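You operate a simulated robot arm through the tools that you are given. There is no shell and no other tool. Be economical: measure what you need, move in short steps, check, and stop when the job is done.

You run a simulated robot arm. Do the job below in one go: nothing can be reset, and whatever is moved stays where it is left.

## Task
Take the green paper scraps from the top of the blue table and leave it on the pale blue air filter there. Put the block of white labels on top of the brown wooden block on the top of the blue table. Fetch the carton of orange handles and set it on the white paper scraps on the top of the blue table. Turn the black dial of the band machine to 40 bags. The order is free. Set down upright: block of white labels.

It is judged by the outcome, as a careful person would: the job done as asked, and still so three seconds after it is handed in. It fails if anything else is knocked over, pushed out of place, dropped, spilled or broken.

## Robot
A 7-joint arm with a two-finger parallel gripper, fixed in place. Base frame: the origin is at the foot of the arm, x ahead of it, y to its left, z up; the work surface is at about z = 948. Units: mm, rad, N and s.
With the tool pointing down near the work surface it reaches from about 220 to 680 mm from the base axis. Its first joint turns from -1.152 to 1.152 rad. Payload 2.4 kg.
Tool frame: the origin (TCP) lies between the finger pads and is the grasp point; the fingertips stand 30 mm ahead of it; z points along the fingers, y is the line along which they close. Largest opening 94 mm; finger width 28, thickness 10; the body of the gripper, 50 by 96 mm, starts 55 mm behind the TCP.
Orientation is that of the tool frame in the base frame, as a unit quaternion [w, x, y, z]. With the fingers straight down and closing along the base's y, the tool's x points along the base's -x, its y along +y and its z along -z.

## Interface
- The arm moves only by the tool step_arm. Its argument "moves" is a list of rows, each an object of numbers (a shift or turn left out is 0, a gripper value left out holds the last): "dx", "dy", "dz": the shift along the tool's x, y, z in mm; "wx", "wy", "wz": the turn, a rotation vector about the tool's x, y, z in degrees; "fingers": the opening, from 0 (shut) to 1 (fully open). In form: [{"dx": .., "dy": .., "dz": .., "wx": .., "wy": .., "wz": .., "fingers": ..}, ...]. A call has 1 to 10 rows; each row is the pose to reach, as a shift and turn from the pose commanded when the call began, along the tool's axes at that moment. Each row takes 0.2 s and may step no farther than 50 mm and 0.15 rad from the row before; otherwise, or with a gripper value out of range, the whole call is refused. Where a pose cannot be reached the arm comes as near as it can. A force on the tool above 40 N (or 10 N above the force at the start of the call, whichever is more), or a blocked arm, ends the call early, and 0.2 s more pass. Each finger travels about 153 mm/s and halts on what it meets, pressing with about 27 N; the grip force reading is that of the motor and also rises with nothing between the fingers. The clock runs only during rows and for 0.2 s after the last one: add rows that repeat a pose to give the fingers time. It gives the time, the measured TCP pose, the force on the tool (base axes), the opening and the grip force at its end, in the units of the frame above (readings bear some noise), with the torque about the TCP (base axes, N m) and any sound that the robot's microphone picked up, and new pictures: "pictures" is both (left out), scene, wrist or none.
- Cameras (640 x 400 px; columns grow to the right, rows downward): "scene" is fixed at [44.7, 478.3, 1452.8]; the picture's right is [-0.70, -0.71, 0.00], its down [-0.36, 0.35, -0.87] and it looks along [0.62, -0.61, -0.50] (base axes); focal length 245 px, centre (320, 200). "wrist" rides on the gripper at [76, 14, -103] in the tool frame; the picture's right is [-0.18, 0.98, 0.00], its down [-0.75, -0.14, -0.64] and it looks along [-0.63, -0.12, 0.77] (tool axes); focal length 243 px, centre (320, 200). There is no depth. A picture from a camera that has moved, and an enlarged one, comes with that camera's place and axes in the base frame and with its lens.
- close_up(camera, box): a new picture of the part [left, top, right, bottom] of that camera's present view, enlarged. The clock stands still meanwhile.
- sign_off(): hands the job in; it is judged then, once.

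Work in short steps. Places have to be worked out from the pictures, the camera data and where the tool is seen: move nearer, look again, correct. Check each grasp and each placing, and mend what went wrong. You have 120 turns and 200 pictures in all, those below and enlarged ones among them. Open the gripper and draw the arm clear of the work before you hand the job in, unless the task says otherwise; then end with one line.

The tools are called after "Emit:" by a JSON object that holds its "fn" and its "kwargs". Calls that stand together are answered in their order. step_arm: Moves the arm, as the interface text tells. Its arguments: {"type":"object","properties":{"moves":{"type":"array","items":{"type":"object","properties":{"dx":{"type":"number"},"dy":{"type":"number"},"dz":{"type":"number"},"wx":{"type":"number"},"wy":{"type":"number"},"wz":{"type":"number"},"fingers":{"type":"number"}}}},"pictures":{"type":"string","enum":["both","scene","wrist","none"]}},"required":["moves"]} The other tools are called the same way: close_up (camera, box) takes an enlarged picture of a part of a camera's view; sign_off () hands the job in.

At the start:

```text
clock: 0.0
eef_pos: [439.5, 135.6, 1269.9]
ee_rot: [0.0, 0.001, 1.0, 0.0]
ft_force: [0.4, -1.0, 0.1]
ft_torque: [-0.02, -0.02, -0.03]
finger_gap: 93.9
finger_force: 0.0
```

scene: 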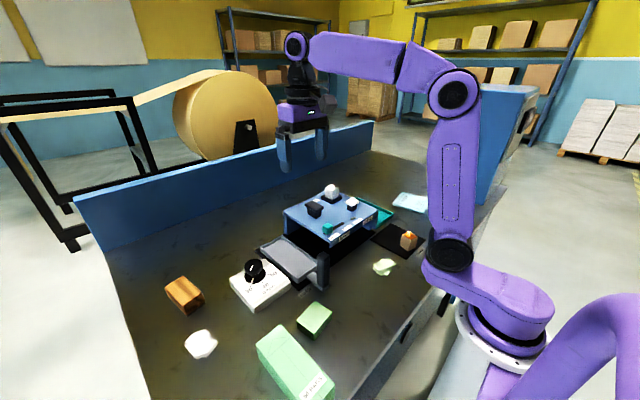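
wrist: 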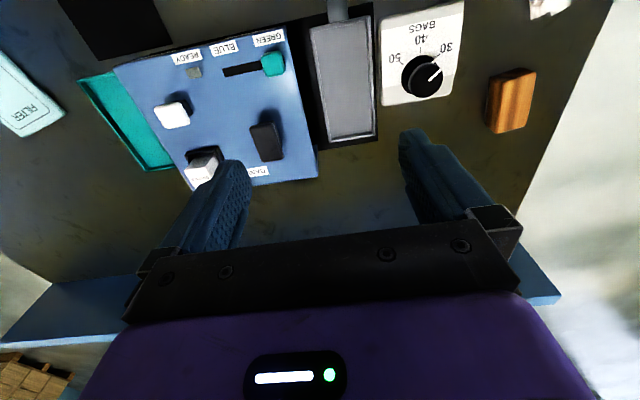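

I start by enlarging the scene to identify the items.

Emit:
{"fn": "close_up", "kwargs": {"camera": "scene", "box": [240, 170, 440, 295]}}

Emit:
{"fn": "close_up", "kwargs": {"camera": "scene", "box": [140, 250, 360, 400]}}

Emit:
{"fn": "close_up", "kwargs": {"camera": "wrist", "box": [340, 0, 600, 160]}}

```text
3.20 times, centred on (340, 232) of scene
camera zoom: at [44.7, 478.3, 1452.8], right [-0.7, -0.71, 0.0], down [-0.36, 0.35, -0.87], along [0.62, -0.61, -0.5], focal length 783 px, centre (256, 96)
```

zoom: 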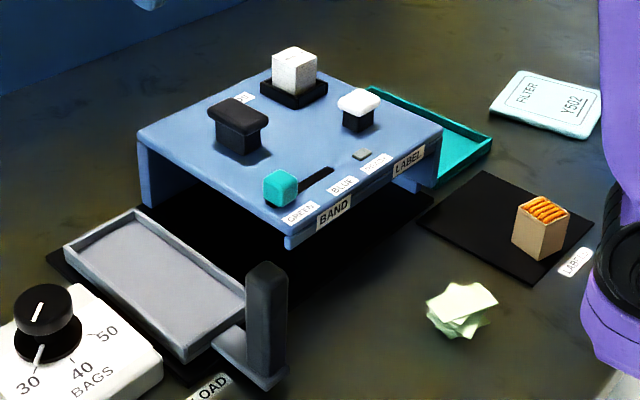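

```text
2.67 times, centred on (250, 325) of scene
camera zoom: at [44.7, 478.3, 1452.8], right [-0.7, -0.71, 0.0], down [-0.36, 0.35, -0.87], along [0.62, -0.61, -0.5], focal length 652 px, centre (507, -133)
```

zoom: 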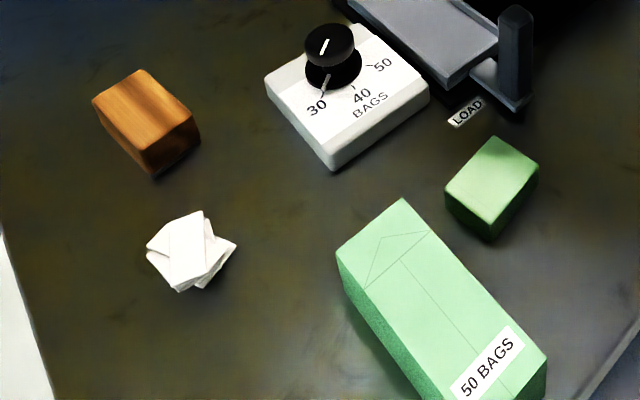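

```text
2.46 times, centred on (470, 80) of wrist
camera zoom: at [362.2, 150.1, 1373.7], right [0.18, 0.98, 0.0], down [0.75, -0.14, 0.64], along [0.63, -0.12, -0.77], focal length 597 px, centre (-49, 495)
```

zoom: 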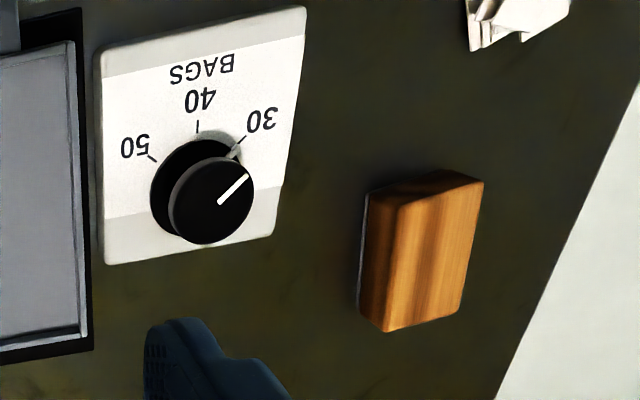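

The labels block appears to sit on the machine roof, in a black holder. I move the wrist camera over the machine and the right side for a better look.

Emit:
{"fn": "step_arm", "kwargs": {"moves": [{"dx": 15, "dy": -45}, {"dx": 30, "dy": -90}, {"dx": 45, "dy": -135}, {"dx": 60, "dy": -180}, {"dx": 70, "dy": -215}], "pictures": "wrist"}}

```text
clock: 1.2
eef_pos: [369.1, -80.1, 1271.3]
ee_rot: [0.0, -0.001, 1.0, 0.0]
ft_force: [0.3, -0.4, -0.3]
ft_torque: [0.02, 0.01, -0.02]
finger_gap: 94.0
finger_force: 0.0
camera wrist: at [292.5, -65.9, 1373.8], right [0.18, 0.98, 0.0], down [0.75, -0.14, 0.64], along [0.63, -0.12, -0.77], focal length 243 px, centre (320, 200)
```

wrist: 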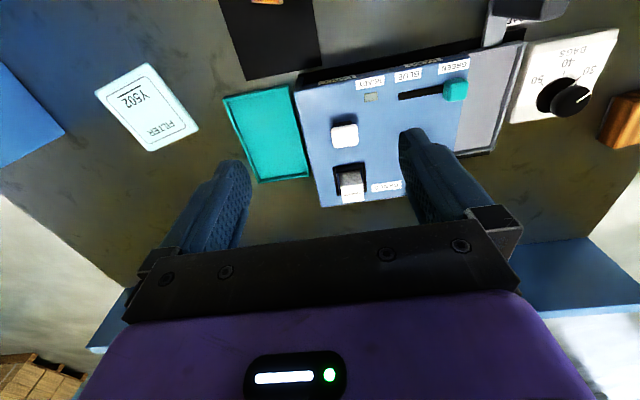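

Emit:
{"fn": "close_up", "kwargs": {"camera": "wrist", "box": [280, 40, 500, 215]}}

Emit:
{"fn": "close_up", "kwargs": {"camera": "scene", "box": [300, 170, 380, 245]}}

```text
2.29 times, centred on (390, 128) of wrist
camera zoom: at [292.5, -65.9, 1373.8], right [0.18, 0.98, 0.0], down [0.75, -0.14, 0.64], along [0.63, -0.12, -0.77], focal length 555 px, centre (160, 366)
```

zoom: 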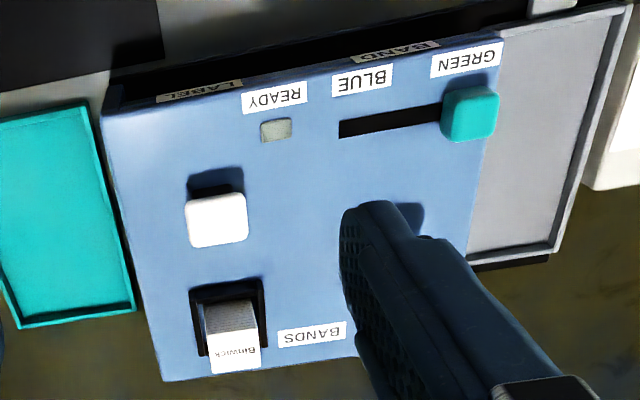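

```text
5.33 times, centred on (340, 208) of scene
camera zoom: at [44.7, 478.3, 1452.8], right [-0.7, -0.71, 0.0], down [-0.36, 0.35, -0.87], along [0.62, -0.61, -0.5], focal length 1305 px, centre (213, 160)
```

zoom: 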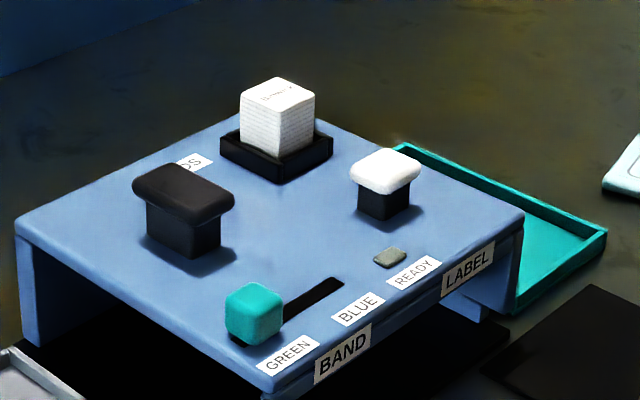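

The labels block stands about (530,-60), top z≈1085, in a shallow black holder. I move above it, partially closing the fingers to stay clear of the black knob.

Emit:
{"fn": "step_arm", "kwargs": {"moves": [{"dx": -40, "dy": 5, "dz": 20, "fingers": 0.7}, {"dx": -80, "dy": 10, "dz": 40}, {"dx": -120, "dy": 15, "dz": 60}, {"dx": -150, "dy": 20, "dz": 80}, {"dx": -161, "dy": 20, "dz": 110}]}}

```text
clock: 2.4
eef_pos: [530.3, -60.9, 1159.2]
ee_rot: [0.001, 0.0, 1.0, 0.0]
ft_force: [0.5, -0.4, -1.2]
ft_torque: [0.01, 0.0, 0.01]
finger_gap: 65.9
finger_force: 0.0
camera wrist: at [454.2, -45.7, 1263.0], right [0.18, 0.98, 0.0], down [0.75, -0.14, 0.64], along [0.63, -0.12, -0.77], focal length 243 px, centre (320, 200)
```

scene: 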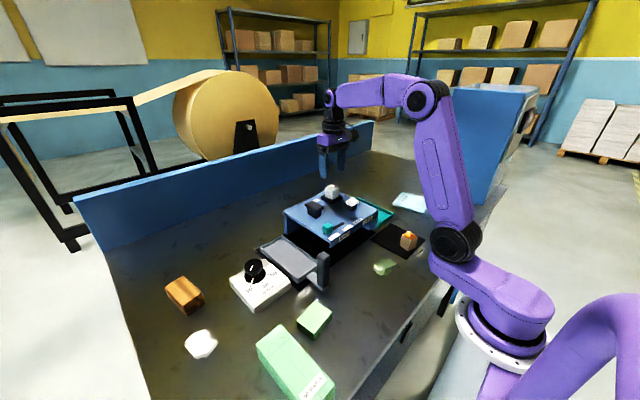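
wrist: 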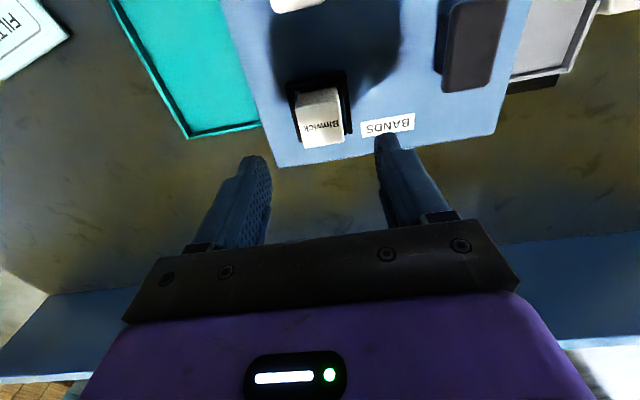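

Emit:
{"fn": "close_up", "kwargs": {"camera": "wrist", "box": [260, 50, 420, 170]}}

```text
3.33 times, centred on (340, 110) of wrist
camera zoom: at [454.2, -45.7, 1263.0], right [0.18, 0.98, 0.0], down [0.75, -0.14, 0.64], along [0.63, -0.12, -0.77], focal length 809 px, centre (253, 500)
```

zoom: 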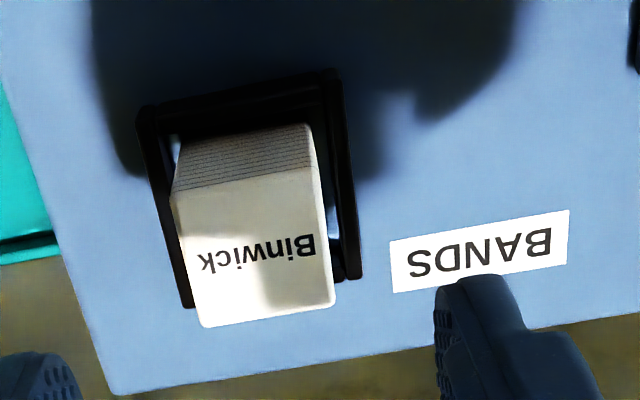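

The block is aligned, about 33 mm wide at (528,-59). I descend so the fingertips reach just above the holder rim, then close.

Emit:
{"fn": "step_arm", "kwargs": {"moves": [{"dx": 2, "dy": 1.5, "dz": 40}, {"dx": 2, "dy": 1.5, "dz": 60}, {"dx": 2, "dy": 1.5, "dz": 71}, {"dx": 2, "dy": 1.5, "dz": 71}]}}

```text
clock: 3.4
eef_pos: [528.7, -59.8, 1089.4]
ee_rot: [0.0, 0.001, 1.0, 0.0]
ft_force: [0.0, 0.3, -0.1]
ft_torque: [0.02, 0.0, -0.01]
finger_gap: 65.9
finger_force: 0.0
camera wrist: at [451.0, -43.8, 1192.5], right [0.18, 0.98, 0.0], down [0.75, -0.14, 0.64], along [0.63, -0.12, -0.77], focal length 243 px, centre (320, 200)
```

scene: 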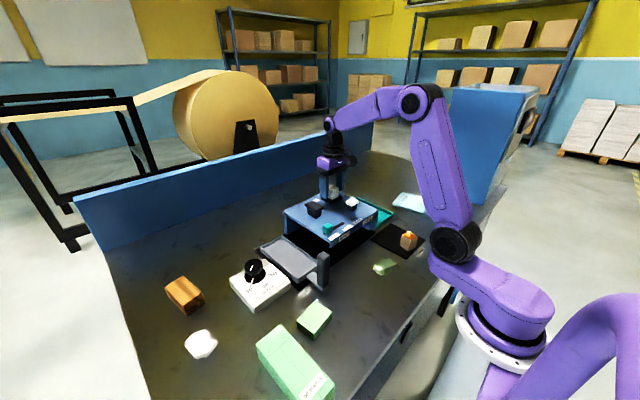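
wrist: 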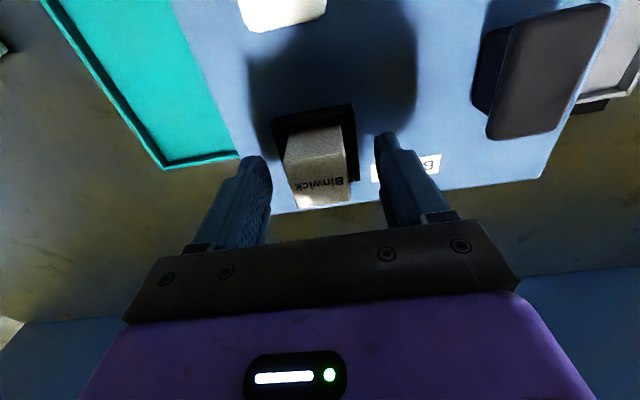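

Emit:
{"fn": "close_up", "kwargs": {"camera": "scene", "box": [290, 150, 370, 220]}}

Emit:
{"fn": "close_up", "kwargs": {"camera": "wrist", "box": [230, 90, 430, 225]}}

```text
5.71 times, centred on (330, 185) of scene
camera zoom: at [44.7, 478.3, 1452.8], right [-0.7, -0.71, 0.0], down [-0.36, 0.35, -0.87], along [0.62, -0.61, -0.5], focal length 1398 px, centre (263, 286)
```

zoom: 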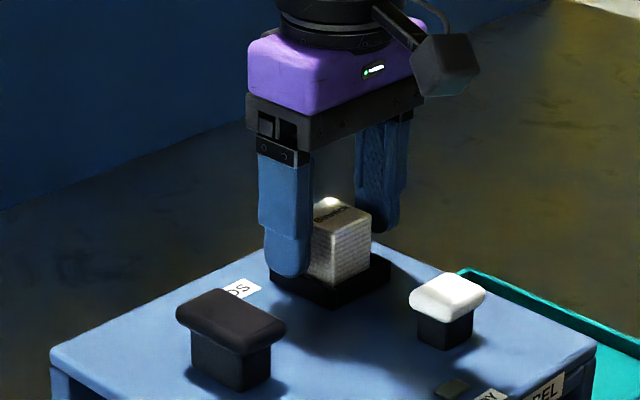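

```text
2.96 times, centred on (330, 158) of wrist
camera zoom: at [451.0, -43.8, 1192.5], right [0.18, 0.98, 0.0], down [0.75, -0.14, 0.64], along [0.63, -0.12, -0.77], focal length 719 px, centre (290, 326)
```

zoom: 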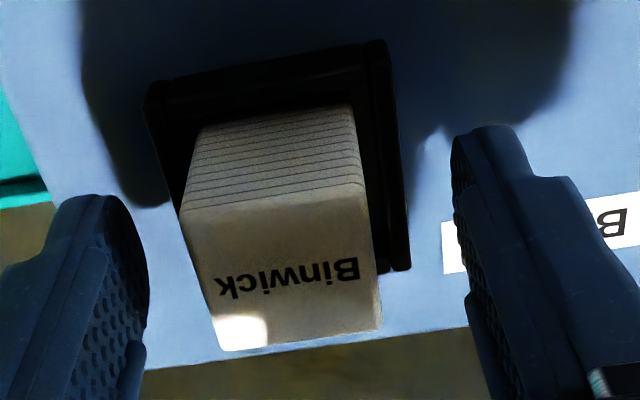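

Fingers straddle the block and the tips are just above the rim. Closing and lifting a little.

Emit:
{"fn": "step_arm", "kwargs": {"moves": [{"fingers": 0.2}, {"fingers": 0.2}, {"fingers": 0.2}, {"dz": -20}, {"dz": -60}]}}

```text
clock: 4.6
eef_pos: [527.1, -59.2, 1149.4]
ee_rot: [0.0, 0.0, 1.0, 0.0]
ft_force: [-0.4, -0.3, 0.7]
ft_torque: [-0.03, -0.01, -0.03]
finger_gap: 18.3
finger_force: 0.0
camera wrist: at [451.1, -43.9, 1252.4], right [0.18, 0.98, 0.0], down [0.75, -0.14, 0.64], along [0.63, -0.12, -0.77], focal length 243 px, centre (320, 200)
```

scene: 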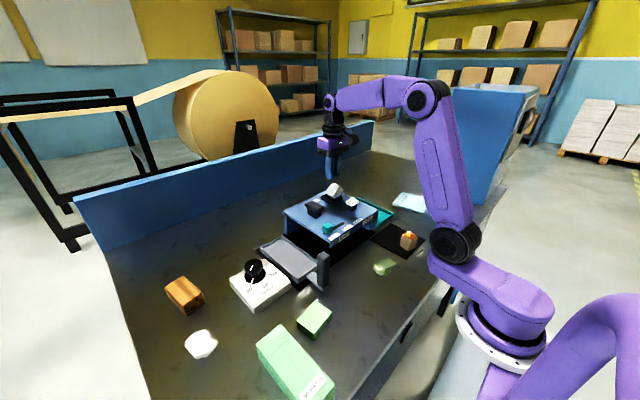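
wrist: 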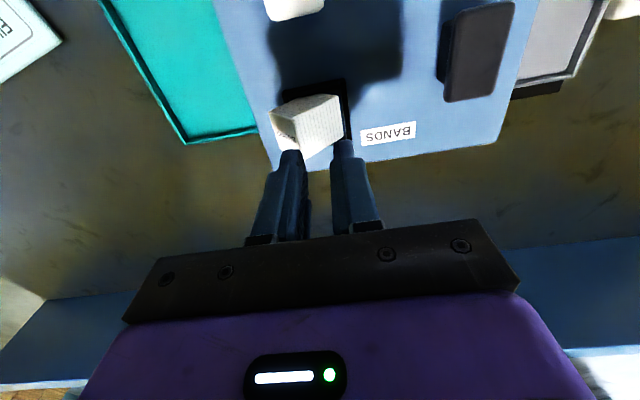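

The block slipped out and seems tilted in the holder; looking closely.

Emit:
{"fn": "close_up", "kwargs": {"camera": "scene", "box": [300, 160, 370, 220]}}

Emit:
{"fn": "close_up", "kwargs": {"camera": "wrist", "box": [230, 60, 430, 195]}}

```text
6.67 times, centred on (335, 190) of scene
camera zoom: at [44.7, 478.3, 1452.8], right [-0.7, -0.71, 0.0], down [-0.36, 0.35, -0.87], along [0.62, -0.61, -0.5], focal length 1631 px, centre (220, 267)
```

zoom: 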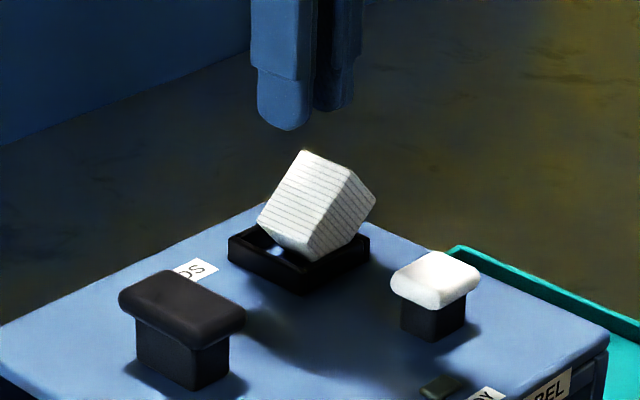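

```text
2.96 times, centred on (330, 128) of wrist
camera zoom: at [451.1, -43.9, 1252.4], right [0.18, 0.98, 0.0], down [0.75, -0.14, 0.64], along [0.63, -0.12, -0.77], focal length 719 px, centre (290, 415)
```

zoom: 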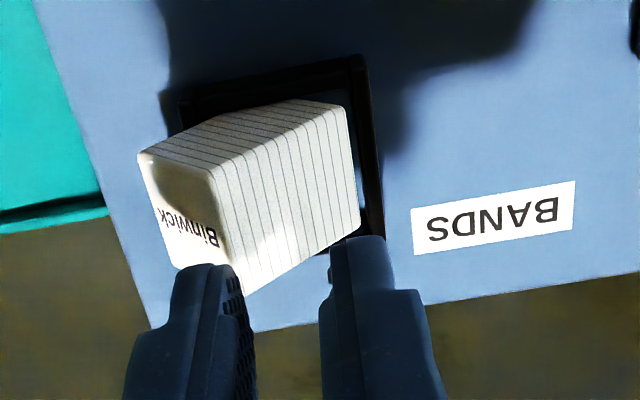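

The block was lifted partly, slipped and now leans ~45° about x in the holder (centre ≈ (526,-68,1064), its ±x faces still vertical). I'll regrip it on those x faces: yaw the gripper 90° while high up, opened.

Emit:
{"fn": "step_arm", "kwargs": {"moves": [{"dz": -20, "wz": 8.5, "fingers": 0.8}, {"dz": -20, "wz": 17}, {"dz": -20, "wz": 25.5}, {"dz": -20, "wz": 34}, {"dz": -20, "wz": 42.5}, {"dz": -20, "wz": 51}, {"dz": -20, "wz": 59.5}, {"dz": -20, "wz": 68}, {"dz": -20, "wz": 76.5}, {"dz": -20, "wz": 85, "dx": 1, "dy": -8.5}], "pictures": "none"}}

Emit:
{"fn": "step_arm", "kwargs": {"moves": [{"wz": 5}, {"wz": 5}]}}

```text
clock: 6.8
eef_pos: [526.2, -67.5, 1168.7]
ee_rot: [-0.001, 0.677, 0.736, 0.0]
ft_force: [-0.2, 0.5, -0.2]
ft_torque: [0.0, -0.01, 0.03]
finger_gap: 75.2
finger_force: 0.0
```

```text
clock: 7.4
eef_pos: [525.7, -65.7, 1168.6]
ee_rot: [0.0, 0.708, 0.706, 0.0]
ft_force: [-0.8, -0.6, -0.2]
ft_torque: [0.02, 0.0, -0.01]
finger_gap: 75.5
finger_force: 0.1
camera wrist: at [540.7, 10.2, 1272.6], right [0.98, -0.19, 0.0], down [-0.14, -0.75, 0.64], along [-0.12, -0.63, -0.77], focal length 243 px, centre (320, 200)
```

scene: 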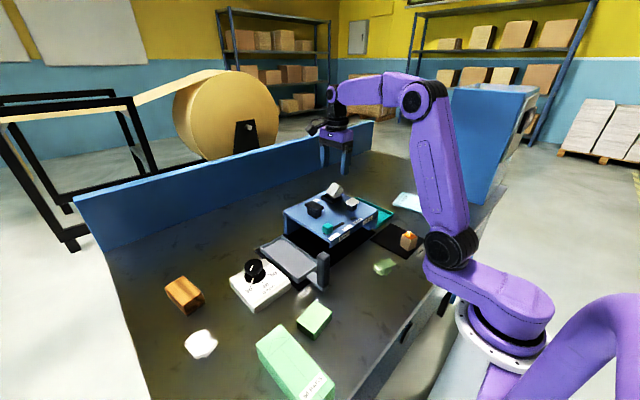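
wrist: 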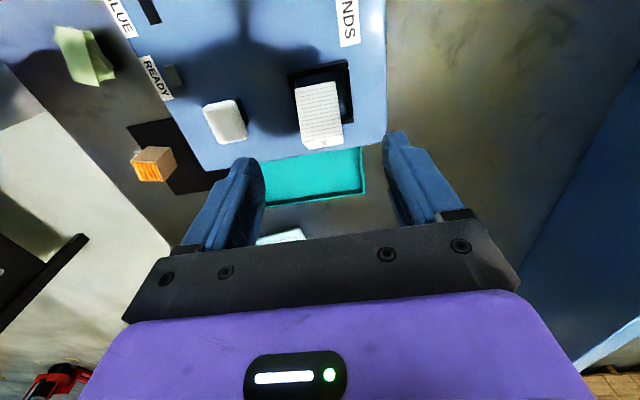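

Emit:
{"fn": "close_up", "kwargs": {"camera": "wrist", "box": [240, 40, 400, 160]}}

```text
3.33 times, centred on (320, 100) of wrist
camera zoom: at [540.7, 10.2, 1272.6], right [0.98, -0.19, 0.0], down [-0.14, -0.75, 0.64], along [-0.12, -0.63, -0.77], focal length 809 px, centre (320, 533)
```

zoom: 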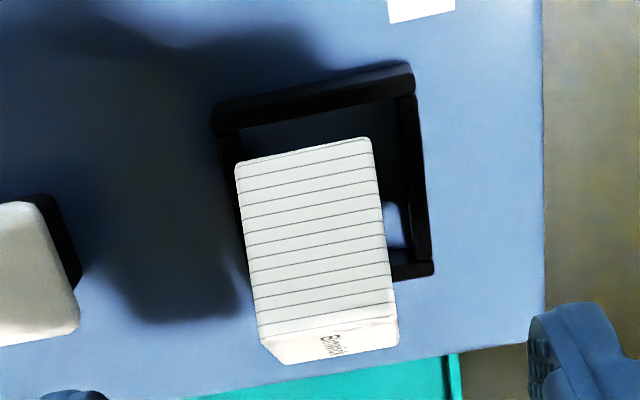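

The block is aligned with the fingers' closing line and centred at x≈526. Descending to z≈1086 and closing fully.

Emit:
{"fn": "step_arm", "kwargs": {"moves": [{"dz": 40}, {"dz": 65}, {"dz": 82}, {"dz": 82}, {"dz": 82}], "pictures": "wrist"}}

Emit:
{"fn": "close_up", "kwargs": {"camera": "scene", "box": [290, 150, 370, 220]}}

```text
clock: 8.6
eef_pos: [527.1, -66.5, 1086.2]
ee_rot: [0.0, 0.707, 0.707, 0.0]
ft_force: [-0.2, -0.7, 0.3]
ft_torque: [0.03, 0.02, 0.04]
finger_gap: 75.6
finger_force: 0.1
camera wrist: at [541.0, 10.5, 1190.2], right [0.98, -0.18, 0.0], down [-0.14, -0.75, 0.64], along [-0.12, -0.63, -0.77], focal length 243 px, centre (320, 200)
```

wrist: 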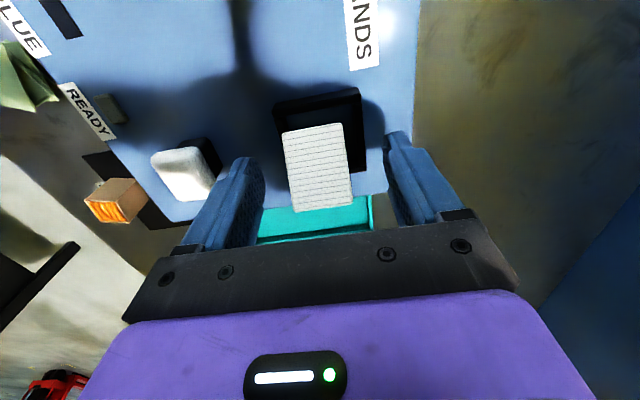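

```text
5.71 times, centred on (330, 185) of scene
camera zoom: at [44.7, 478.3, 1452.8], right [-0.7, -0.71, 0.0], down [-0.36, 0.35, -0.87], along [0.62, -0.61, -0.5], focal length 1398 px, centre (263, 286)
```

zoom: 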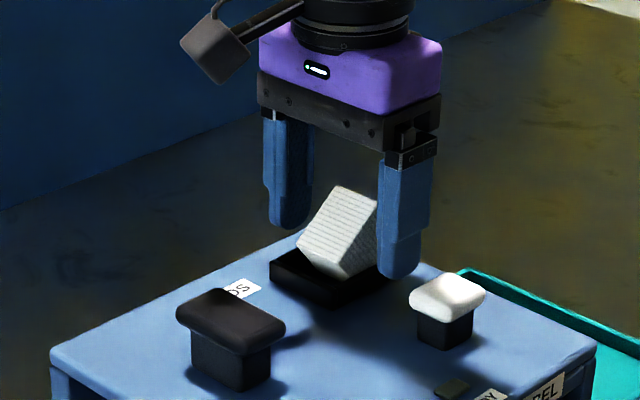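

Fingers straddle the block. Closing without moving and checking the grip reading.

Emit:
{"fn": "step_arm", "kwargs": {"moves": [{"fingers": 0.4}, {"fingers": 0}, {"fingers": 0}, {"fingers": 0}], "pictures": "wrist"}}

Emit:
{"fn": "close_up", "kwargs": {"camera": "scene", "box": [290, 150, 370, 220]}}

```text
clock: 9.6
eef_pos: [527.0, -65.8, 1087.4]
ee_rot: [0.0, 0.707, 0.707, 0.0]
ft_force: [0.2, -0.6, 0.6]
ft_torque: [-0.04, -0.04, 0.01]
finger_gap: 37.1
finger_force: 26.9
camera wrist: at [541.0, 10.5, 1190.4], right [0.98, -0.18, 0.0], down [-0.14, -0.75, 0.64], along [-0.12, -0.63, -0.77], focal length 243 px, centre (320, 200)
```

wrist: 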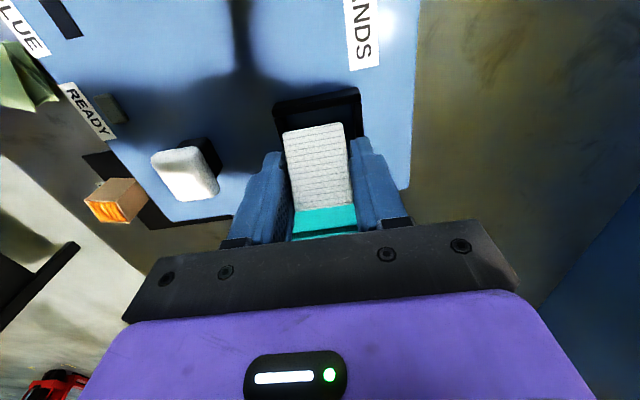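

```text
5.71 times, centred on (330, 185) of scene
camera zoom: at [44.7, 478.3, 1452.8], right [-0.7, -0.71, 0.0], down [-0.36, 0.35, -0.87], along [0.62, -0.61, -0.5], focal length 1398 px, centre (263, 286)
```

zoom: 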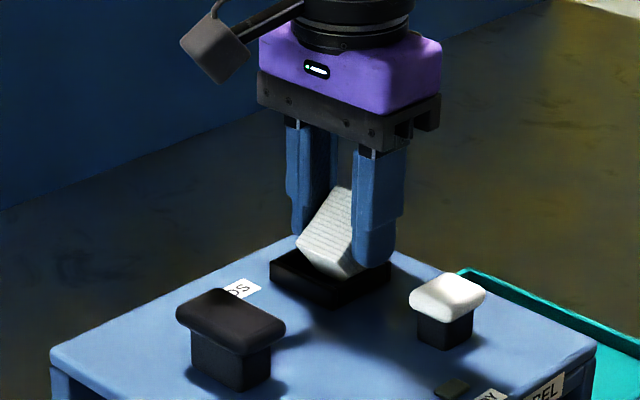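

Gripped at 37 mm with 27 N. Lifting slowly.

Emit:
{"fn": "step_arm", "kwargs": {"moves": [{"dz": -3}, {"dz": -8}, {"dz": -14}, {"dz": -21}, {"dz": -28}, {"dz": -36}, {"dz": -45}, {"dz": -55}, {"dz": -65}, {"dz": -75}]}}

Emit:
{"fn": "close_up", "kwargs": {"camera": "scene", "box": [290, 130, 370, 220]}}

```text
clock: 11.8
eef_pos: [525.3, -68.5, 1163.3]
ee_rot: [-0.001, 0.707, 0.707, 0.001]
ft_force: [-0.5, -0.4, -0.4]
ft_torque: [-0.02, -0.01, 0.01]
finger_gap: 37.0
finger_force: 27.1
camera wrist: at [540.3, 9.8, 1266.0], right [0.98, -0.18, 0.0], down [-0.14, -0.75, 0.64], along [-0.12, -0.63, -0.77], focal length 243 px, centre (320, 200)
```

scene: 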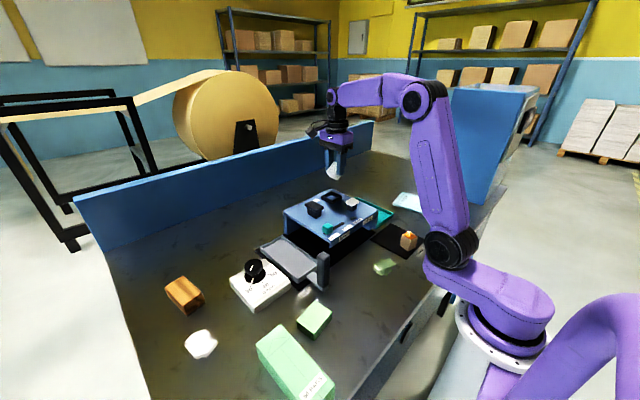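
wrist: 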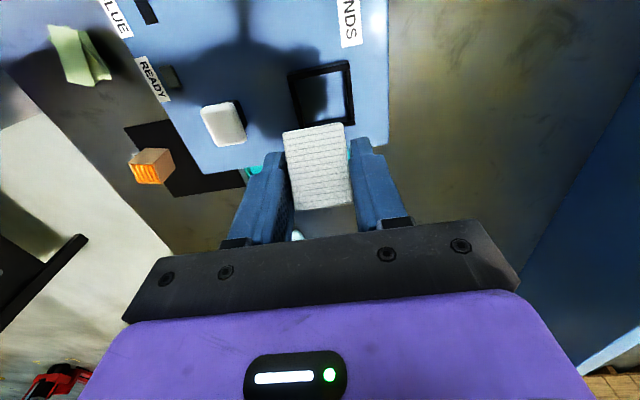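

```text
4.44 times, centred on (330, 175) of scene
camera zoom: at [44.7, 478.3, 1452.8], right [-0.7, -0.71, 0.0], down [-0.36, 0.35, -0.87], along [0.62, -0.61, -0.5], focal length 1087 px, centre (276, 311)
```

zoom: 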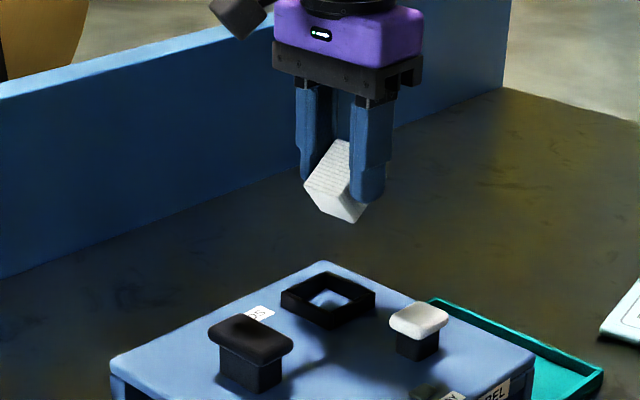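

Secure. The block is held 45° off upright, so I'll place it with the gripper tilted 45° outward. I swing toward the brown block while undoing the yaw.

Emit:
{"fn": "step_arm", "kwargs": {"moves": [{"dx": 20, "dy": -5, "dz": -15, "wz": -8}, {"dx": 50, "dy": -10, "dz": -30, "wz": -16}, {"dx": 80, "dy": -15, "dz": -37, "wz": -24.4}, {"dx": 110, "dy": -20, "dz": -37, "wz": -32.8}, {"dx": 140, "dy": -25, "dz": -37, "wz": -41.2}, {"dx": 170, "dy": -30, "dz": -37, "wz": -49.6}, {"dx": 200, "dy": -35, "dz": -37, "wz": -58}, {"dx": 230, "dy": -40, "dz": -37, "wz": -66.4}, {"dx": 265, "dy": -45, "dz": -37, "wz": -74.8}, {"dx": 300, "dy": -50, "dz": -37, "wz": -83}], "pictures": "none"}}

Emit:
{"fn": "step_arm", "kwargs": {"moves": [{"wz": -8}, {"wz": -16}, {"wz": -24}, {"wz": -32}, {"wz": -40}, {"wz": -44.5}]}}

```text
clock: 14.0
eef_pos: [476.7, 232.5, 1199.4]
ee_rot: [0.001, 0.06, 0.998, 0.0]
ft_force: [-0.5, 0.0, -0.4]
ft_torque: [-0.03, 0.01, 0.0]
finger_gap: 37.1
finger_force: 27.0
```

```text
clock: 15.4
eef_pos: [476.3, 233.9, 1198.9]
ee_rot: [0.0, -0.322, 0.947, 0.0]
ft_force: [0.1, -0.8, -1.2]
ft_torque: [0.01, 0.02, -0.01]
finger_gap: 37.2
finger_force: 26.6
camera wrist: at [407.3, 198.7, 1302.3], right [-0.45, 0.89, 0.0], down [0.68, 0.35, 0.64], along [0.57, 0.29, -0.77], focal length 243 px, centre (320, 200)
```

scene: 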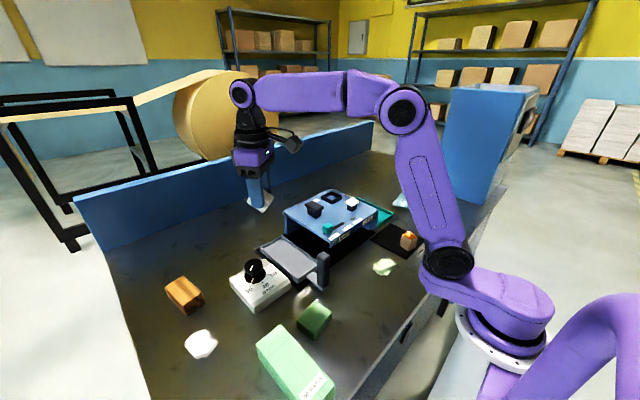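
wrist: 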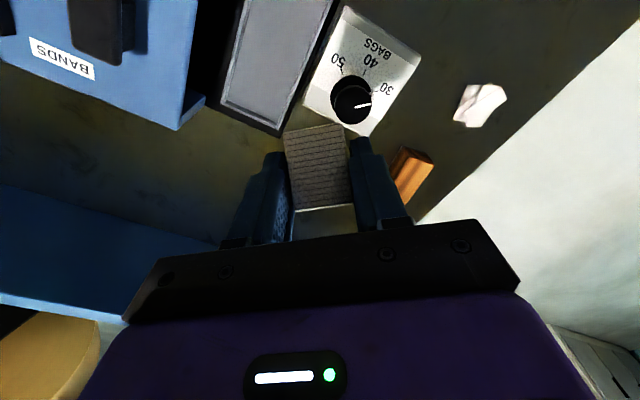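

Emit:
{"fn": "close_up", "kwargs": {"camera": "wrist", "box": [360, 60, 520, 220]}}

Emit:
{"fn": "close_up", "kwargs": {"camera": "scene", "box": [150, 255, 290, 365]}}

```text
2.50 times, centred on (440, 140) of wrist
camera zoom: at [407.3, 198.7, 1302.3], right [-0.45, 0.89, 0.0], down [0.68, 0.35, 0.64], along [0.57, 0.29, -0.77], focal length 606 px, centre (20, 350)
```

zoom: 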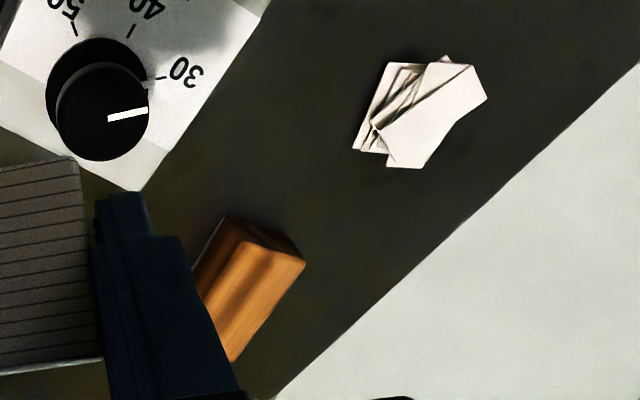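

```text
3.64 times, centred on (220, 310) of scene
camera zoom: at [44.7, 478.3, 1452.8], right [-0.7, -0.71, 0.0], down [-0.36, 0.35, -0.87], along [0.62, -0.61, -0.5], focal length 890 px, centre (684, -200)
```

zoom: 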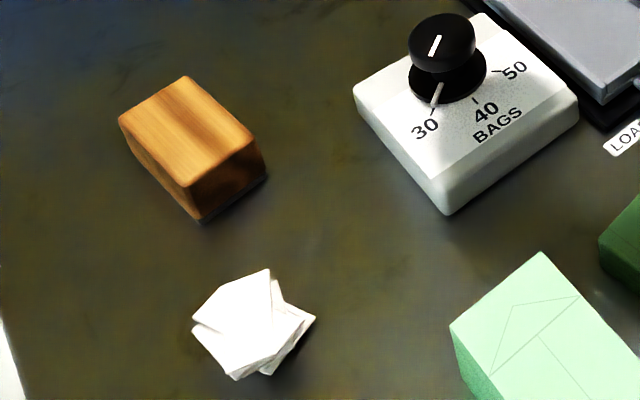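

Brown block top measures centre ≈ (548,431), z≈978, ~86×42 mm. I tilt 45° outward while moving to a hover near it.

Emit:
{"fn": "step_arm", "kwargs": {"moves": [{"dx": -20, "dy": 15, "dz": 5, "wy": -7.5}, {"dx": -42, "dy": 32, "dz": 15, "wy": -15}, {"dx": -65, "dy": 49, "dz": 30, "wy": -22.5}, {"dx": -88, "dy": 66, "dz": 50, "wy": -30}, {"dx": -110, "dy": 83, "dz": 70, "wy": -37.5}, {"dx": -132, "dy": 100, "dz": 95, "wy": -45}, {"dx": -154, "dy": 117, "dz": 119, "wy": -45}, {"dx": -154, "dy": 117, "dz": 119, "wy": -45}]}}

Emit:
{"fn": "close_up", "kwargs": {"camera": "scene", "box": [130, 200, 250, 320]}}

```text
clock: 17.2
eef_pos: [525.1, 420.8, 1079.6]
ee_rot: [0.361, -0.297, 0.875, 0.123]
ft_force: [0.0, -0.3, -0.6]
ft_torque: [-0.03, 0.0, 0.0]
finger_gap: 37.3
finger_force: 26.9
camera wrist: at [417.7, 355.0, 1099.1], right [-0.49, 0.86, 0.13], down [0.15, -0.06, 0.99], along [0.86, 0.51, -0.1], focal length 243 px, centre (320, 200)
```

scene: 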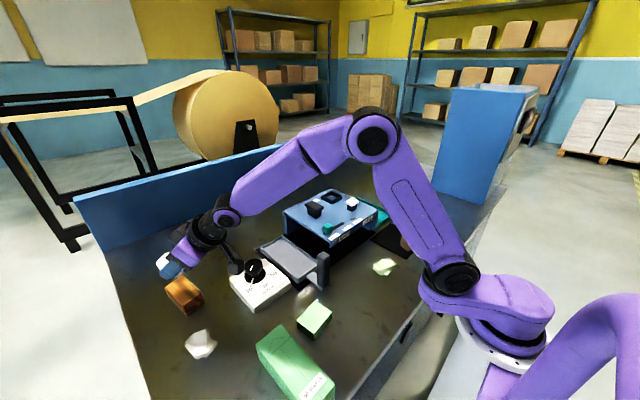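
wrist: 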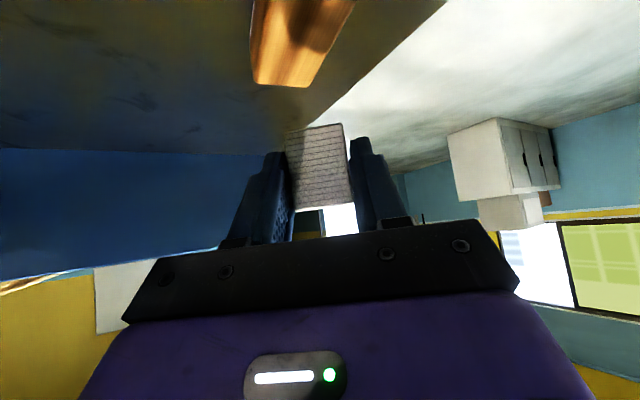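

```text
3.33 times, centred on (190, 260) of scene
camera zoom: at [44.7, 478.4, 1452.8], right [-0.7, -0.71, 0.0], down [-0.36, 0.35, -0.87], along [0.62, -0.61, -0.5], focal length 815 px, centre (753, 0)
```

zoom: 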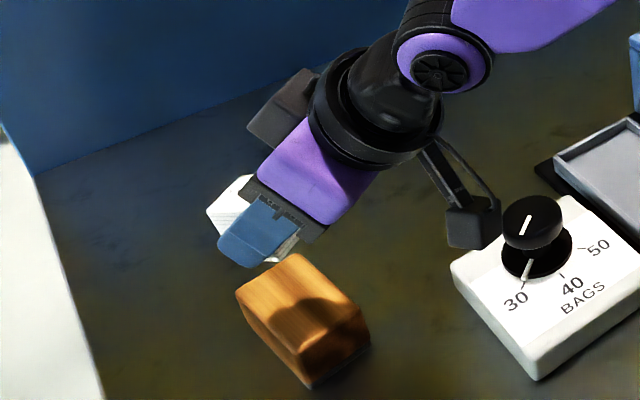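

The block's lines are level, i.e. upright. I lower 54 mm and inspect before the last bit.

Emit:
{"fn": "step_arm", "kwargs": {"moves": [{"dx": 10, "dz": 11}, {"dx": 20, "dz": 22}, {"dx": 29, "dz": 31.5}, {"dx": 37, "dz": 39.5}, {"dx": 37, "dz": 39.5}], "pictures": "wrist"}}

Emit:
{"fn": "close_up", "kwargs": {"camera": "scene", "box": [140, 230, 260, 330]}}

```text
clock: 18.4
eef_pos: [527.9, 420.2, 1026.6]
ee_rot: [0.362, -0.297, 0.875, 0.122]
ft_force: [-0.5, 0.4, -0.2]
ft_torque: [-0.01, 0.06, 0.02]
finger_gap: 37.2
finger_force: 27.0
camera wrist: at [419.9, 355.9, 1045.7], right [-0.49, 0.86, 0.13], down [0.15, -0.06, 0.99], along [0.86, 0.51, -0.1], focal length 243 px, centre (320, 200)
```

wrist: 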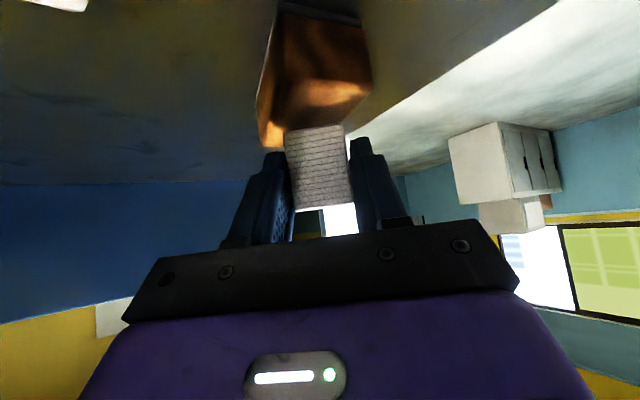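

```text
4.00 times, centred on (200, 280) of scene
camera zoom: at [44.7, 478.3, 1452.8], right [-0.7, -0.71, 0.0], down [-0.36, 0.35, -0.87], along [0.62, -0.61, -0.5], focal length 978 px, centre (800, -120)
```

zoom: 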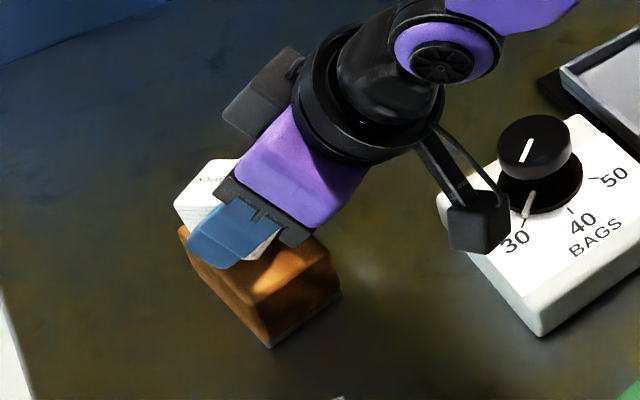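

Emit:
{"fn": "close_up", "kwargs": {"camera": "wrist", "box": [220, 0, 400, 220]}}

Emit:
{"fn": "close_up", "kwargs": {"camera": "scene", "box": [160, 255, 230, 325]}}

```text
1.82 times, centred on (310, 110) of wrist
camera zoom: at [419.9, 355.9, 1045.7], right [-0.49, 0.86, 0.13], down [0.15, -0.06, 0.99], along [0.86, 0.51, -0.1], focal length 441 px, centre (338, 364)
```

zoom: 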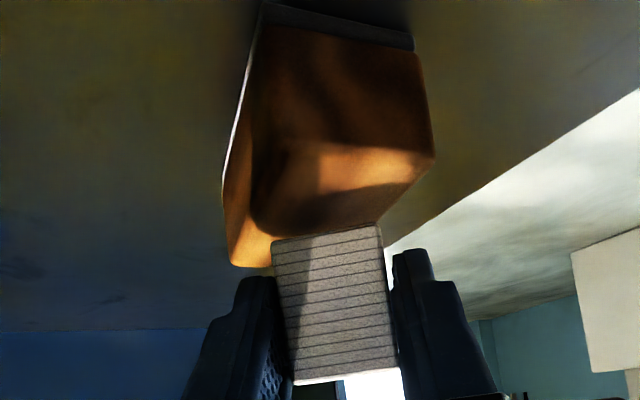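

```text
5.71 times, centred on (195, 290) of scene
camera zoom: at [44.7, 478.3, 1452.8], right [-0.7, -0.71, 0.0], down [-0.36, 0.35, -0.87], along [0.62, -0.61, -0.5], focal length 1398 px, centre (1034, -314)
```

zoom: 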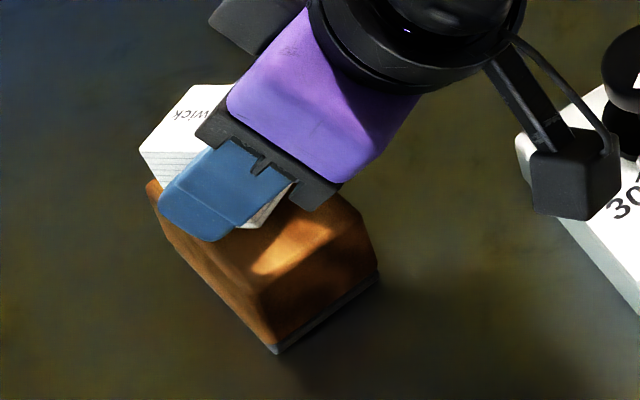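

Brown top confirmed; the block is ~12 mm too far out. I shift it back 14 mm, then lower in small steps.

Emit:
{"fn": "step_arm", "kwargs": {"moves": [{"dx": 5, "dz": -5}, {"dx": 9.9, "dz": -9.9}, {"dx": 12.7, "dz": -7.1}, {"dx": 15.5, "dz": -4.3}, {"dx": 15.5, "dz": -4.3}], "pictures": "wrist"}}

Emit:
{"fn": "close_up", "kwargs": {"camera": "wrist", "box": [220, 0, 400, 220]}}

Emit:
{"fn": "close_up", "kwargs": {"camera": "scene", "box": [160, 255, 230, 325]}}

```text
clock: 19.6
eef_pos: [518.1, 413.3, 1019.3]
ee_rot: [0.364, -0.296, 0.874, 0.124]
ft_force: [-2.1, -0.6, 8.8]
ft_torque: [0.18, -0.15, 0.01]
finger_gap: 37.2
finger_force: 27.4
camera wrist: at [409.2, 348.1, 1038.7], right [-0.5, 0.86, 0.13], down [0.15, -0.07, 0.99], along [0.86, 0.51, -0.09], focal length 243 px, centre (320, 200)
```

wrist: 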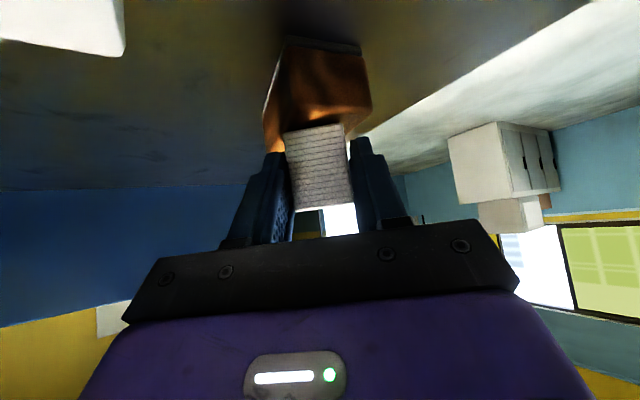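

```text
1.82 times, centred on (310, 110) of wrist
camera zoom: at [409.2, 348.1, 1038.7], right [-0.5, 0.86, 0.13], down [0.15, -0.07, 0.99], along [0.86, 0.51, -0.09], focal length 441 px, centre (338, 364)
```

zoom: 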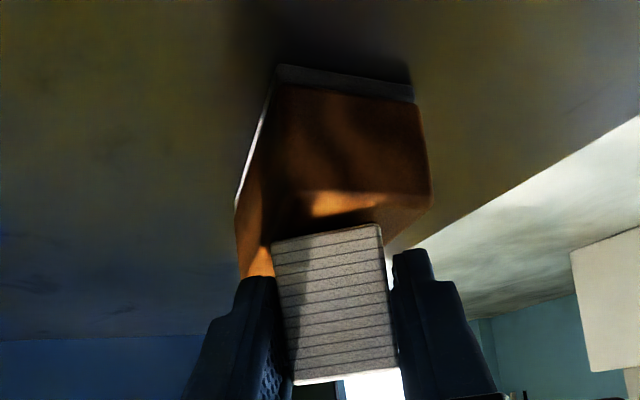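

```text
5.71 times, centred on (195, 290) of scene
camera zoom: at [44.5, 478.2, 1452.8], right [-0.7, -0.71, 0.0], down [-0.36, 0.35, -0.87], along [0.62, -0.61, -0.5], focal length 1398 px, centre (1034, -314)
```

zoom: 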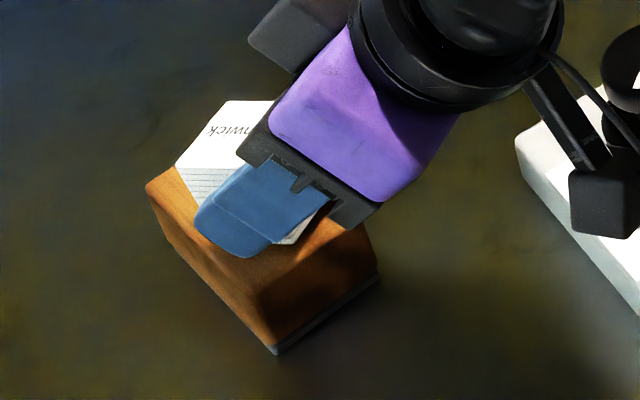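

Contact made (8.8 N), block sits on the brown block. Release by opening, then back off along the tool axis.

Emit:
{"fn": "step_arm", "kwargs": {"moves": [{"fingers": 0.45}, {"fingers": 0.6}, {"fingers": 0.7}, {"fingers": 0.7}, {"dz": -15}, {"dz": -40}, {"dz": -75}, {"dz": -110}], "pictures": "wrist"}}

Emit:
{"fn": "close_up", "kwargs": {"camera": "scene", "box": [150, 240, 290, 350]}}

```text
clock: 21.4
eef_pos: [455.9, 364.2, 1097.2]
ee_rot: [0.362, -0.296, 0.875, 0.122]
ft_force: [0.2, -0.1, 0.5]
ft_torque: [-0.02, 0.0, -0.02]
finger_gap: 65.8
finger_force: 0.0
camera wrist: at [347.0, 299.8, 1116.2], right [-0.49, 0.86, 0.13], down [0.15, -0.06, 0.99], along [0.86, 0.51, -0.1], focal length 243 px, centre (320, 200)
```

wrist: 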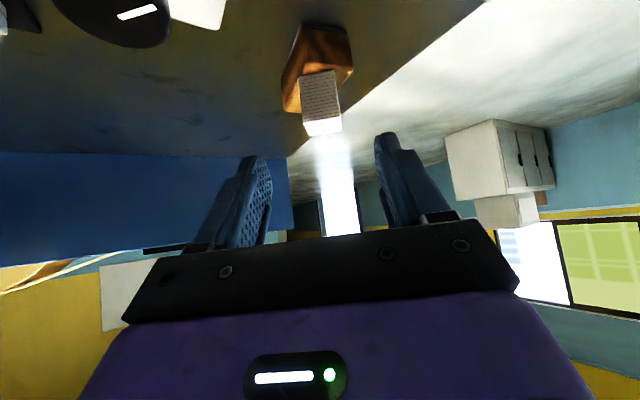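

```text
3.64 times, centred on (220, 295) of scene
camera zoom: at [44.7, 478.3, 1452.8], right [-0.7, -0.71, 0.0], down [-0.36, 0.35, -0.87], along [0.62, -0.61, -0.5], focal length 890 px, centre (684, -146)
```

zoom: 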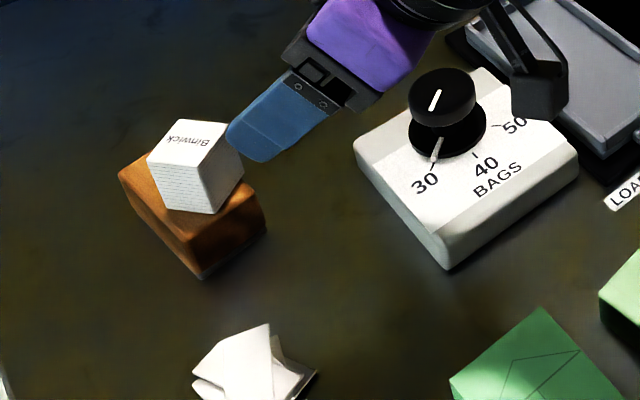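

The labels block stands upright on the brown block. Next the dial: knob top estimated (480,282,998). I raise and untilt the gripper.

Emit:
{"fn": "step_arm", "kwargs": {"moves": [{"dx": -20, "dz": -20, "wy": 7.5}, {"dx": -40, "dz": -40, "wy": 15}, {"dx": -60, "dz": -60, "wy": 22.5}, {"dx": -70, "dz": -70, "wy": 30}, {"dx": -70, "dz": -70, "wy": 37.5}, {"dx": -70, "dz": -70, "wy": 45}], "pictures": "none"}}

Emit:
{"fn": "step_arm", "kwargs": {"moves": [{"wz": 7.5}, {"wz": 15}, {"wz": 22.5}, {"wz": 30}, {"wz": 37.5}, {"wz": 37.5}], "pictures": "wrist"}}

```text
clock: 22.8
eef_pos: [456.0, 365.3, 1195.2]
ee_rot: [0.0, -0.321, 0.947, 0.0]
ft_force: [-0.5, -0.2, 0.6]
ft_torque: [-0.01, 0.01, -0.02]
finger_gap: 65.7
finger_force: 0.0
```

```text
clock: 24.2
eef_pos: [455.5, 364.9, 1194.8]
ee_rot: [0.0, 0.001, 1.0, 0.0]
ft_force: [0.3, -0.2, -0.1]
ft_torque: [0.0, 0.0, -0.04]
finger_gap: 65.5
finger_force: 0.1
camera wrist: at [379.8, 379.9, 1298.5], right [0.19, 0.98, 0.0], down [0.75, -0.14, 0.64], along [0.63, -0.12, -0.77], focal length 243 px, centre (320, 200)
```

wrist: 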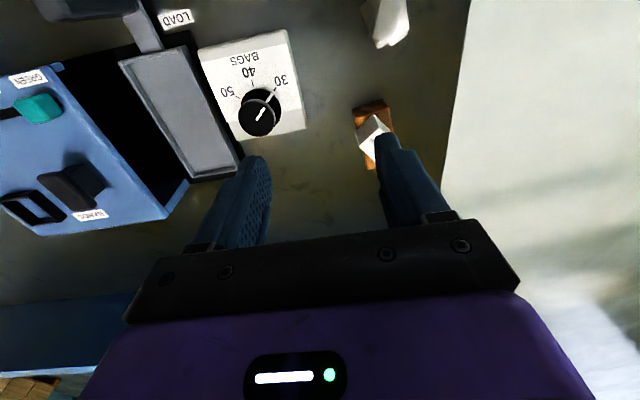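

Moving above the dial with fingers opened.

Emit:
{"fn": "step_arm", "kwargs": {"moves": [{"dx": -8, "dy": -30, "dz": 10, "fingers": 0.95}, {"dx": -16, "dy": -60, "dz": 30}, {"dx": -24.5, "dy": -84, "dz": 60}, {"dx": -24.5, "dy": -84, "dz": 90}, {"dx": -24.5, "dy": -84, "dz": 90}], "pictures": "wrist"}}

Emit:
{"fn": "close_up", "kwargs": {"camera": "wrist", "box": [220, 60, 420, 220]}}

Emit:
{"fn": "close_up", "kwargs": {"camera": "scene", "box": [210, 220, 310, 320]}}

```text
clock: 25.4
eef_pos: [478.4, 282.6, 1104.5]
ee_rot: [0.0, 0.0, 1.0, 0.0]
ft_force: [0.5, 0.2, -0.4]
ft_torque: [-0.01, 0.0, 0.02]
finger_gap: 89.6
finger_force: 0.0
camera wrist: at [404.1, 295.9, 1208.2], right [0.18, 0.98, 0.0], down [0.75, -0.14, 0.64], along [0.63, -0.12, -0.77], focal length 243 px, centre (320, 200)
```

wrist: 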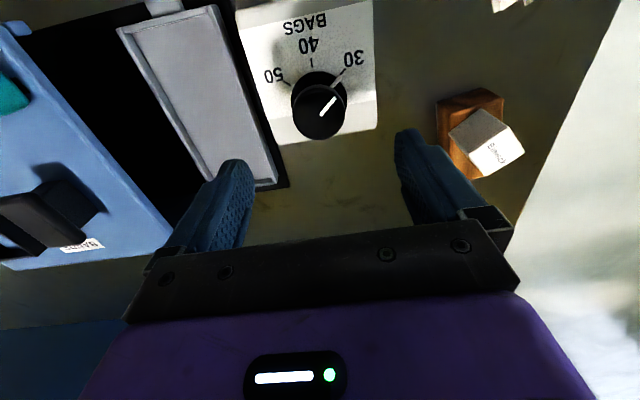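

```text
2.50 times, centred on (320, 140) of wrist
camera zoom: at [404.1, 295.9, 1208.2], right [0.18, 0.98, 0.0], down [0.75, -0.14, 0.64], along [0.63, -0.12, -0.77], focal length 606 px, centre (320, 350)
```

zoom: 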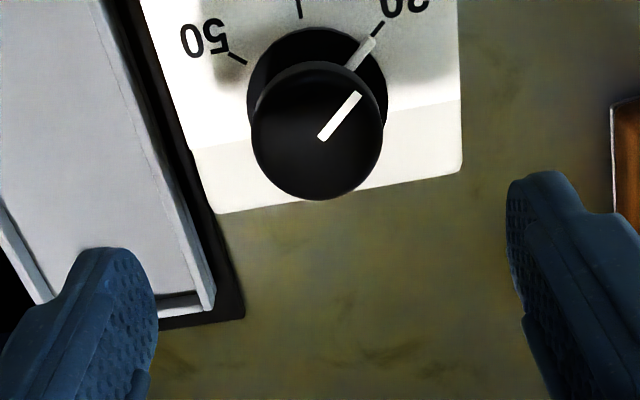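

```text
4.00 times, centred on (260, 270) of scene
camera zoom: at [44.7, 478.3, 1452.8], right [-0.7, -0.71, 0.0], down [-0.36, 0.35, -0.87], along [0.62, -0.61, -0.5], focal length 978 px, centre (560, -80)
```

zoom: 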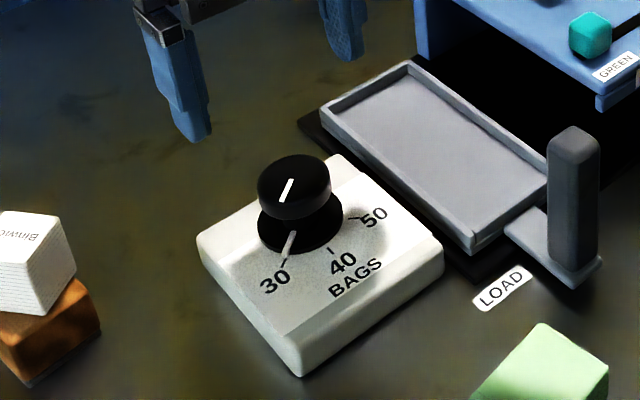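

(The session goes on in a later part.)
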